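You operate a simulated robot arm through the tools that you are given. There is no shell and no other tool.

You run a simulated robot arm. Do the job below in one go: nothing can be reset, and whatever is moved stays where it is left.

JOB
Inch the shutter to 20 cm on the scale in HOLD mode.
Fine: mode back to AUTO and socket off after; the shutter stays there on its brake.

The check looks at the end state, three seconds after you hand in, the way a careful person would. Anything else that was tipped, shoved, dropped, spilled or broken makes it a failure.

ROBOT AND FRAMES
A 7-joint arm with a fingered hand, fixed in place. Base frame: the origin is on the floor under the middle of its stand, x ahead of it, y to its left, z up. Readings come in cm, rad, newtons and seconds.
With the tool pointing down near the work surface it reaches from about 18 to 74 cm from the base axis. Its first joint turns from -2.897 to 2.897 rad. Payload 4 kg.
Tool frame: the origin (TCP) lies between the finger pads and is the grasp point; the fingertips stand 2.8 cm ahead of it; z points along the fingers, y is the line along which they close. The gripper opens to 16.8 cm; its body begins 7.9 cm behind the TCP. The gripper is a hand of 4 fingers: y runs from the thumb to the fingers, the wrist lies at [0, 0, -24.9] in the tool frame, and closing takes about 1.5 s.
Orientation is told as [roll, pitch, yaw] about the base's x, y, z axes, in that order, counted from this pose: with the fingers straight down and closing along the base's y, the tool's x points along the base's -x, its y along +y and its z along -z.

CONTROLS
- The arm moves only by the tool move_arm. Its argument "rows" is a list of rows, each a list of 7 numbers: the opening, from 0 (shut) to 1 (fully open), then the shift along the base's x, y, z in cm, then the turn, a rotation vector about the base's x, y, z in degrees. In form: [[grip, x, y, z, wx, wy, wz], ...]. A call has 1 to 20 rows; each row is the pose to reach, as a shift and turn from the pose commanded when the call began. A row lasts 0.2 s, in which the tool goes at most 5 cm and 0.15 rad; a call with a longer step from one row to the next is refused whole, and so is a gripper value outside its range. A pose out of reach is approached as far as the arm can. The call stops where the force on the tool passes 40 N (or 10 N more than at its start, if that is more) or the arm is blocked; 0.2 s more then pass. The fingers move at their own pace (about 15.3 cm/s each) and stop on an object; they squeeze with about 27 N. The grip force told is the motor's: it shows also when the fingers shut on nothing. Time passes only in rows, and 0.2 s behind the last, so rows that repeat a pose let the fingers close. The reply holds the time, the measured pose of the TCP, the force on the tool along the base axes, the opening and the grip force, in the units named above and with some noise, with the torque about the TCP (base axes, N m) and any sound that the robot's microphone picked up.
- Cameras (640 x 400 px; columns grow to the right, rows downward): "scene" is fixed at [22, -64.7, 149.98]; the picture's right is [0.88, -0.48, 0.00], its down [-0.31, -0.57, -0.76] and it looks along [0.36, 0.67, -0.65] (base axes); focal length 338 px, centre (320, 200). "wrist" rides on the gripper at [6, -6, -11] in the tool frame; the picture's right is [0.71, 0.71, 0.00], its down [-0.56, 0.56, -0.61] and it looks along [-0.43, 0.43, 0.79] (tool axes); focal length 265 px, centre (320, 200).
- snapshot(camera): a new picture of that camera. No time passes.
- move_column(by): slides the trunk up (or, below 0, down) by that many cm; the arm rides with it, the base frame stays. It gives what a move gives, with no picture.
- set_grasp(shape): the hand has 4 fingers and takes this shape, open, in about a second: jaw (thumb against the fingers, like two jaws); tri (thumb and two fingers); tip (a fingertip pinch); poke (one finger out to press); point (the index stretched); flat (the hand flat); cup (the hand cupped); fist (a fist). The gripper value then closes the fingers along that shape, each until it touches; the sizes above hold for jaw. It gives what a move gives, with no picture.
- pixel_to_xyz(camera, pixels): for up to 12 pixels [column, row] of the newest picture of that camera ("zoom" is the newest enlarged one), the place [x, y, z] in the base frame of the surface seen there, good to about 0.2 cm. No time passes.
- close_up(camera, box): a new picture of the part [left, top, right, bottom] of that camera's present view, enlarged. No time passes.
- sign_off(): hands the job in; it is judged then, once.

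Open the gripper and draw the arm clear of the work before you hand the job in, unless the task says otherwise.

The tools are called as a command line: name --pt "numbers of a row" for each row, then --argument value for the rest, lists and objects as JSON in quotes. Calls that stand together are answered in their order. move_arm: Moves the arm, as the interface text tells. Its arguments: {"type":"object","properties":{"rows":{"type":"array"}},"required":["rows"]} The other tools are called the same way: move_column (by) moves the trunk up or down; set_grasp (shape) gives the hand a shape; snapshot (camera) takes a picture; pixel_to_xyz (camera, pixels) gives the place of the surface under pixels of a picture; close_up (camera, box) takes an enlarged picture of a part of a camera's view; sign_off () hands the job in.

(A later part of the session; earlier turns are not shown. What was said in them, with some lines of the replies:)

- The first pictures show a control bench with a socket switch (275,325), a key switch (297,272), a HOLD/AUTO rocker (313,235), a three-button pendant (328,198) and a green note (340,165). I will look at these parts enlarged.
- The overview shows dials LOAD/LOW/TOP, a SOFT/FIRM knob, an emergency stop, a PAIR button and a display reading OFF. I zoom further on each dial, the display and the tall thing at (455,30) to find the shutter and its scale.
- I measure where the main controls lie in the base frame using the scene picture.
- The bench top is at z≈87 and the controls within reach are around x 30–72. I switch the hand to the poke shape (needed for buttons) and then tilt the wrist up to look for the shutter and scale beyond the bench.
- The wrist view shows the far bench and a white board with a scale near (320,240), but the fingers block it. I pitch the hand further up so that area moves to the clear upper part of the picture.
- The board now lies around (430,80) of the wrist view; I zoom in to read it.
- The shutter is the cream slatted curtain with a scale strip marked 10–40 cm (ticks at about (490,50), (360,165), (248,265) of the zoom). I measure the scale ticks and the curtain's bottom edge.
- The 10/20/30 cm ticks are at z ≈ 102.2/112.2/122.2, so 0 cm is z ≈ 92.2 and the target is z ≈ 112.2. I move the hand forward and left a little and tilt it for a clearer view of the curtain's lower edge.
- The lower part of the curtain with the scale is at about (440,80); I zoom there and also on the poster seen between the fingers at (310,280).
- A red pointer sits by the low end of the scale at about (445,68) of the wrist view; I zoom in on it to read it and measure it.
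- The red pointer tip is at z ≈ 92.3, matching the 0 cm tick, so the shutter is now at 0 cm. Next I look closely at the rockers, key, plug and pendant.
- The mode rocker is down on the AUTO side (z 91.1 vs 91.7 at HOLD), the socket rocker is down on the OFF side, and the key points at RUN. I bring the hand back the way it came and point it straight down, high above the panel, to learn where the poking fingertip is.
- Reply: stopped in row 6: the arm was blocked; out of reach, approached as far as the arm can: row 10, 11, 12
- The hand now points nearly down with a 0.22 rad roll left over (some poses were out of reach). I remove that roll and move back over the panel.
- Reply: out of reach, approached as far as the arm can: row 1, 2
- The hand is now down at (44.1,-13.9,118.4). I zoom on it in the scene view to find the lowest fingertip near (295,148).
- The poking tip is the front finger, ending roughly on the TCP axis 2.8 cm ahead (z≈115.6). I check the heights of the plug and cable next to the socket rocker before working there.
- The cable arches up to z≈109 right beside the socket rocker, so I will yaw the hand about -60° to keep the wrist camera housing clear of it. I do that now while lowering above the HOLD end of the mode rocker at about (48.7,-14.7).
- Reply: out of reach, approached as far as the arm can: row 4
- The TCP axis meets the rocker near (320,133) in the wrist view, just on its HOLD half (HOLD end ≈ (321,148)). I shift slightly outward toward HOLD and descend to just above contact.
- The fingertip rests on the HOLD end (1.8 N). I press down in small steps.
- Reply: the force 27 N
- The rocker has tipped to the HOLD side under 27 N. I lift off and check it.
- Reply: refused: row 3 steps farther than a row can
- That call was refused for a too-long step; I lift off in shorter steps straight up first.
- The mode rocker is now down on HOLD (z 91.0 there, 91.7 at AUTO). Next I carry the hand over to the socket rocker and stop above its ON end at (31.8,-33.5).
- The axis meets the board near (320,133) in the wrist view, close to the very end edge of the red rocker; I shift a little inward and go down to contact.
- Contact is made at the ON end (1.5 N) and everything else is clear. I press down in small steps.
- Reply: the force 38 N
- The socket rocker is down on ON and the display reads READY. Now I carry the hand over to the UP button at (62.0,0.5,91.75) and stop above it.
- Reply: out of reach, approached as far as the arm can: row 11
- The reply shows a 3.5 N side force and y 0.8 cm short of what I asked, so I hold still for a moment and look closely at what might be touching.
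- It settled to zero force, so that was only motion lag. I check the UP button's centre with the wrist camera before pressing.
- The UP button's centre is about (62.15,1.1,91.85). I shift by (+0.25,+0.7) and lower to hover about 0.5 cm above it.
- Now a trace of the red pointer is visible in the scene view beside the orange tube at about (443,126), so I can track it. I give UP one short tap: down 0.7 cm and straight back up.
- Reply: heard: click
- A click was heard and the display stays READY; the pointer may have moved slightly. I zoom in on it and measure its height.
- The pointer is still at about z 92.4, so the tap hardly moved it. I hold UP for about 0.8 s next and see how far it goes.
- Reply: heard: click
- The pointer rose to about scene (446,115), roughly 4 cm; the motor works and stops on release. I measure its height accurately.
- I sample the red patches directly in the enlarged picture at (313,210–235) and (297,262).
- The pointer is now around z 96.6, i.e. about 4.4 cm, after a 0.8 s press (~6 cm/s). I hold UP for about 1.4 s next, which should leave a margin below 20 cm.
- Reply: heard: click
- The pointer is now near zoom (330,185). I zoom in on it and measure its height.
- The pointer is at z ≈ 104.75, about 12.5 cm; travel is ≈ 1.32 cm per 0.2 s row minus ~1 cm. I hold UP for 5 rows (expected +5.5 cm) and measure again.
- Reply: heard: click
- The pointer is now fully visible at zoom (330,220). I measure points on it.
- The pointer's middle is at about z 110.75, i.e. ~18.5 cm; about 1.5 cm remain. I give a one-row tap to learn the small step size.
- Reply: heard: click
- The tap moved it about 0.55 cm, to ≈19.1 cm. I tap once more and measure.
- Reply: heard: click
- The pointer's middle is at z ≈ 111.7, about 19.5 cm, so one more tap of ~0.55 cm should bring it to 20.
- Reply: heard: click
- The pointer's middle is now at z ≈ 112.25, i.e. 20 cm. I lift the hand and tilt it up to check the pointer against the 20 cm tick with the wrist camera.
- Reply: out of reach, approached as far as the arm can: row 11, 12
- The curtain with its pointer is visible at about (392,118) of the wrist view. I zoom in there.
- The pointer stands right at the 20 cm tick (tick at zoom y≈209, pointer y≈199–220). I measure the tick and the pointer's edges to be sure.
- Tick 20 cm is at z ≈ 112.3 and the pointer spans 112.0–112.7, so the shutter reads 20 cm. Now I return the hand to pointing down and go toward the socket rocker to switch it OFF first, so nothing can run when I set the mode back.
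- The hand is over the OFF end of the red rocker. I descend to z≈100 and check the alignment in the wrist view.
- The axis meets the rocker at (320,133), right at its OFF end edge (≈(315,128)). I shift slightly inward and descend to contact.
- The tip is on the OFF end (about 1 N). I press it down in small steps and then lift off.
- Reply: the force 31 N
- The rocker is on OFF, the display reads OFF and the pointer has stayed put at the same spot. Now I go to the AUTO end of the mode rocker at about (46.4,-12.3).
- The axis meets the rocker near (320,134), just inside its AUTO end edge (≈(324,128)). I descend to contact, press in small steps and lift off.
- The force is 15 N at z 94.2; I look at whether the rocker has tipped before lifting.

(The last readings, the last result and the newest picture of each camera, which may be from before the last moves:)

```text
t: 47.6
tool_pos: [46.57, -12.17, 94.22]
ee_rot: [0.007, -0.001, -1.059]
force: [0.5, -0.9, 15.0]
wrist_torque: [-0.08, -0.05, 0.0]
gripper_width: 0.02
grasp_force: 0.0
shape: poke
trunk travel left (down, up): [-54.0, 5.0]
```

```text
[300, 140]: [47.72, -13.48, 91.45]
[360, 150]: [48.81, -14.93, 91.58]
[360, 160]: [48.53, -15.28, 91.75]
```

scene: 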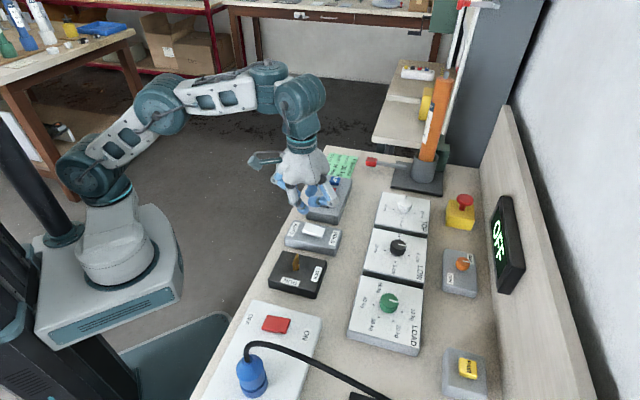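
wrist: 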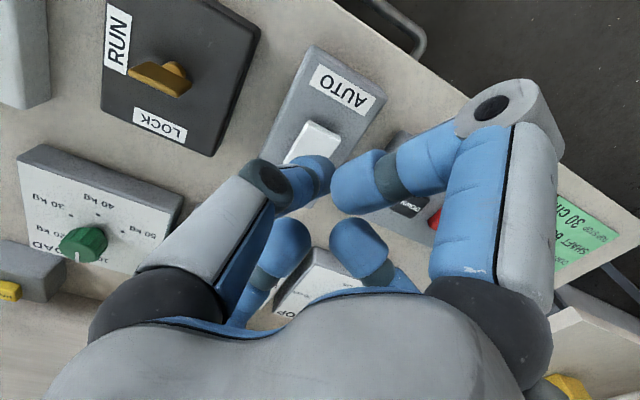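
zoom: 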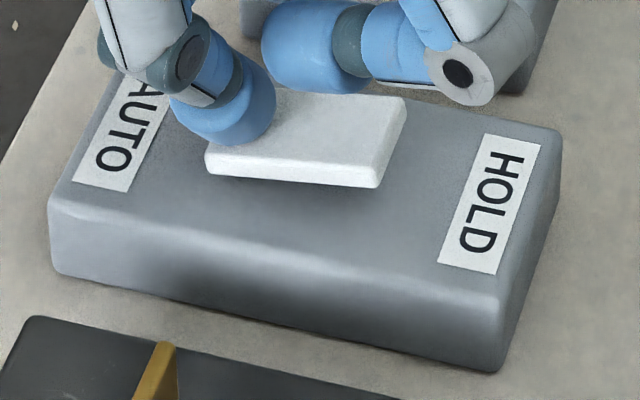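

The rocker has tipped to AUTO (HOLD end now at z ≈ 91.7). I lift off straight up and draw the arm back clear of the bench.

move_arm --pt "1 0 0 1 0 0 0" --pt "1 0 0 5 0 0 0" --pt "1 0 0 9 0 0 0" --pt "1 0 0 13 0 0 0" --pt "1 0 0 17 0 0 0" --pt "1 -1 1 21 0 0 0" --pt "1 -3 3 23 0 0 0" --pt "1 -6 5 23 0 0 0" --pt "1 -9 7 23 0 0 0"

snapshot --camera "scene"

close_up --camera "scene" --box '[280, 215, 350, 260]'

close_up --camera "scene" --box '[440, 55, 470, 90]'

pixel_to_xyz --camera "zoom" --pixels '[[338, 150], [338, 160], [336, 175], [334, 190], [355, 155], [354, 170]]'

```text
t: 49.6
tool_pos: [37.4, -5.25, 117.11]
ee_rot: [0.004, 0.002, -1.057]
force: [0.8, 0.2, 1.0]
wrist_torque: [0.01, 0.01, -0.03]
gripper_width: 0.0
grasp_force: 0.0
shape: poke
trunk travel left (down, up): [-54.0, 5.0]
```

```text
taken
```

scene: 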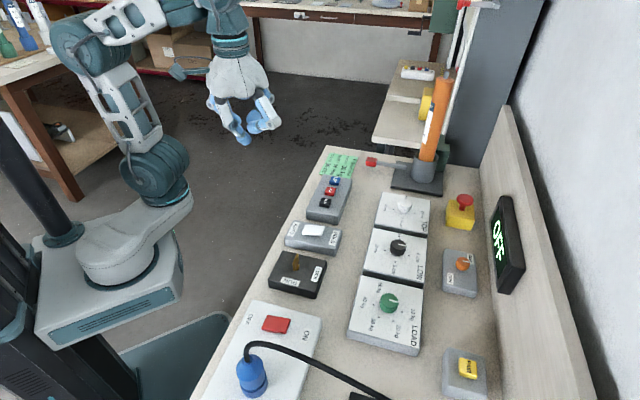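

```text
8.89 times, centred on (315, 238) of scene
```

zoom: 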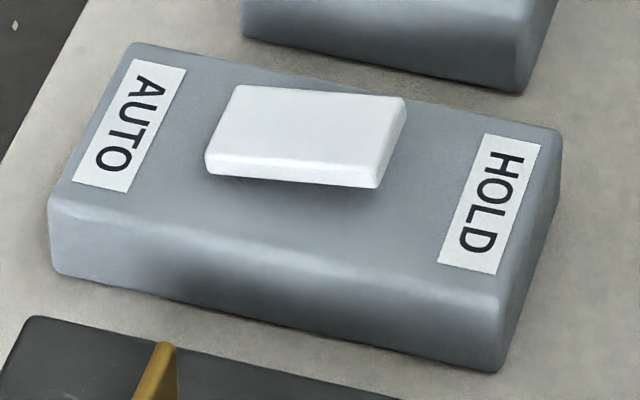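

```text
11.43 times, centred on (455, 72) of scene
```

zoom: 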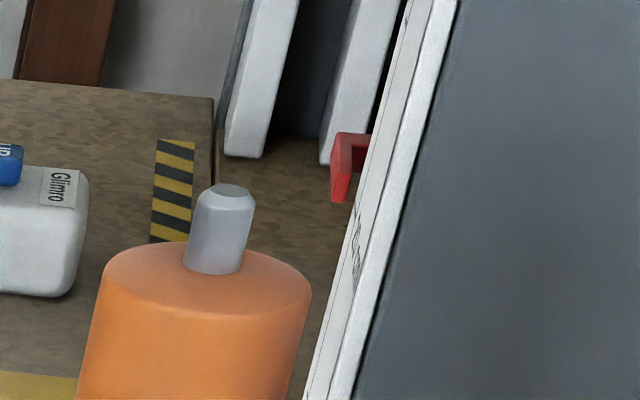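

```text
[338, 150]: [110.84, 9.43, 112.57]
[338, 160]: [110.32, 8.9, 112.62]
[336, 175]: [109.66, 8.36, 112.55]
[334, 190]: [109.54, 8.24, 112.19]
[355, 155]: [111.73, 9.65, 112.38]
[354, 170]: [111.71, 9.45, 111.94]
```

The mode is on AUTO, the socket and display are OFF, and the pointer is unchanged at z ≈ 112.25 (20 cm). I open the hand (jaw shape) here, well above and clear of the bench.

set_grasp --shape "jaw"

snapshot --camera "scene"

close_up --camera "scene" --box '[440, 55, 470, 90]'

```text
t: 50.5
tool_pos: [37.59, -5.27, 117.05]
ee_rot: [0.004, 0.002, -1.06]
force: [-0.2, 0.4, -0.2]
wrist_torque: [0.0, 0.0, 0.0]
gripper_width: 16.8
grasp_force: 0.1
shape: jaw
trunk travel left (down, up): [-54.0, 5.0]
```

```text
taken
```

scene: 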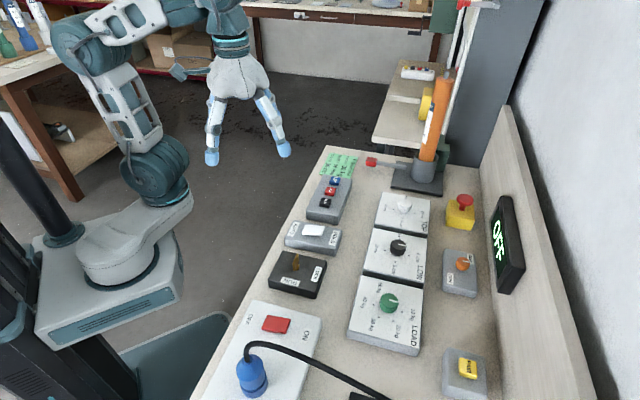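

```text
11.43 times, centred on (455, 72) of scene
```

zoom: 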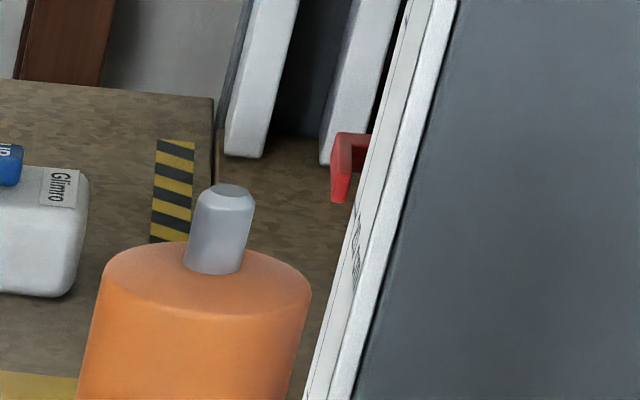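

The hand is open and clear, the pointer still stands at the 20 cm tick, mode is AUTO, socket is OFF, and nothing else has moved. I hand the job in.

sign_off

```text
The job is handed in.
```

The shutter now stands at 20 cm on the scale. I inched it there in HOLD mode, using short presses of UP. Its pointer reads level with the 20 cm mark, to within about 0.2 cm, which is as close as the cameras can measure.

After that I switched the socket off first, then set the mode back to AUTO. The display reads OFF, and the shutter stayed in place on its brake through both changes.

No other control was touched, and the pictures show nothing else out of place. The hand is open and clear of the bench, and the job is handed in.
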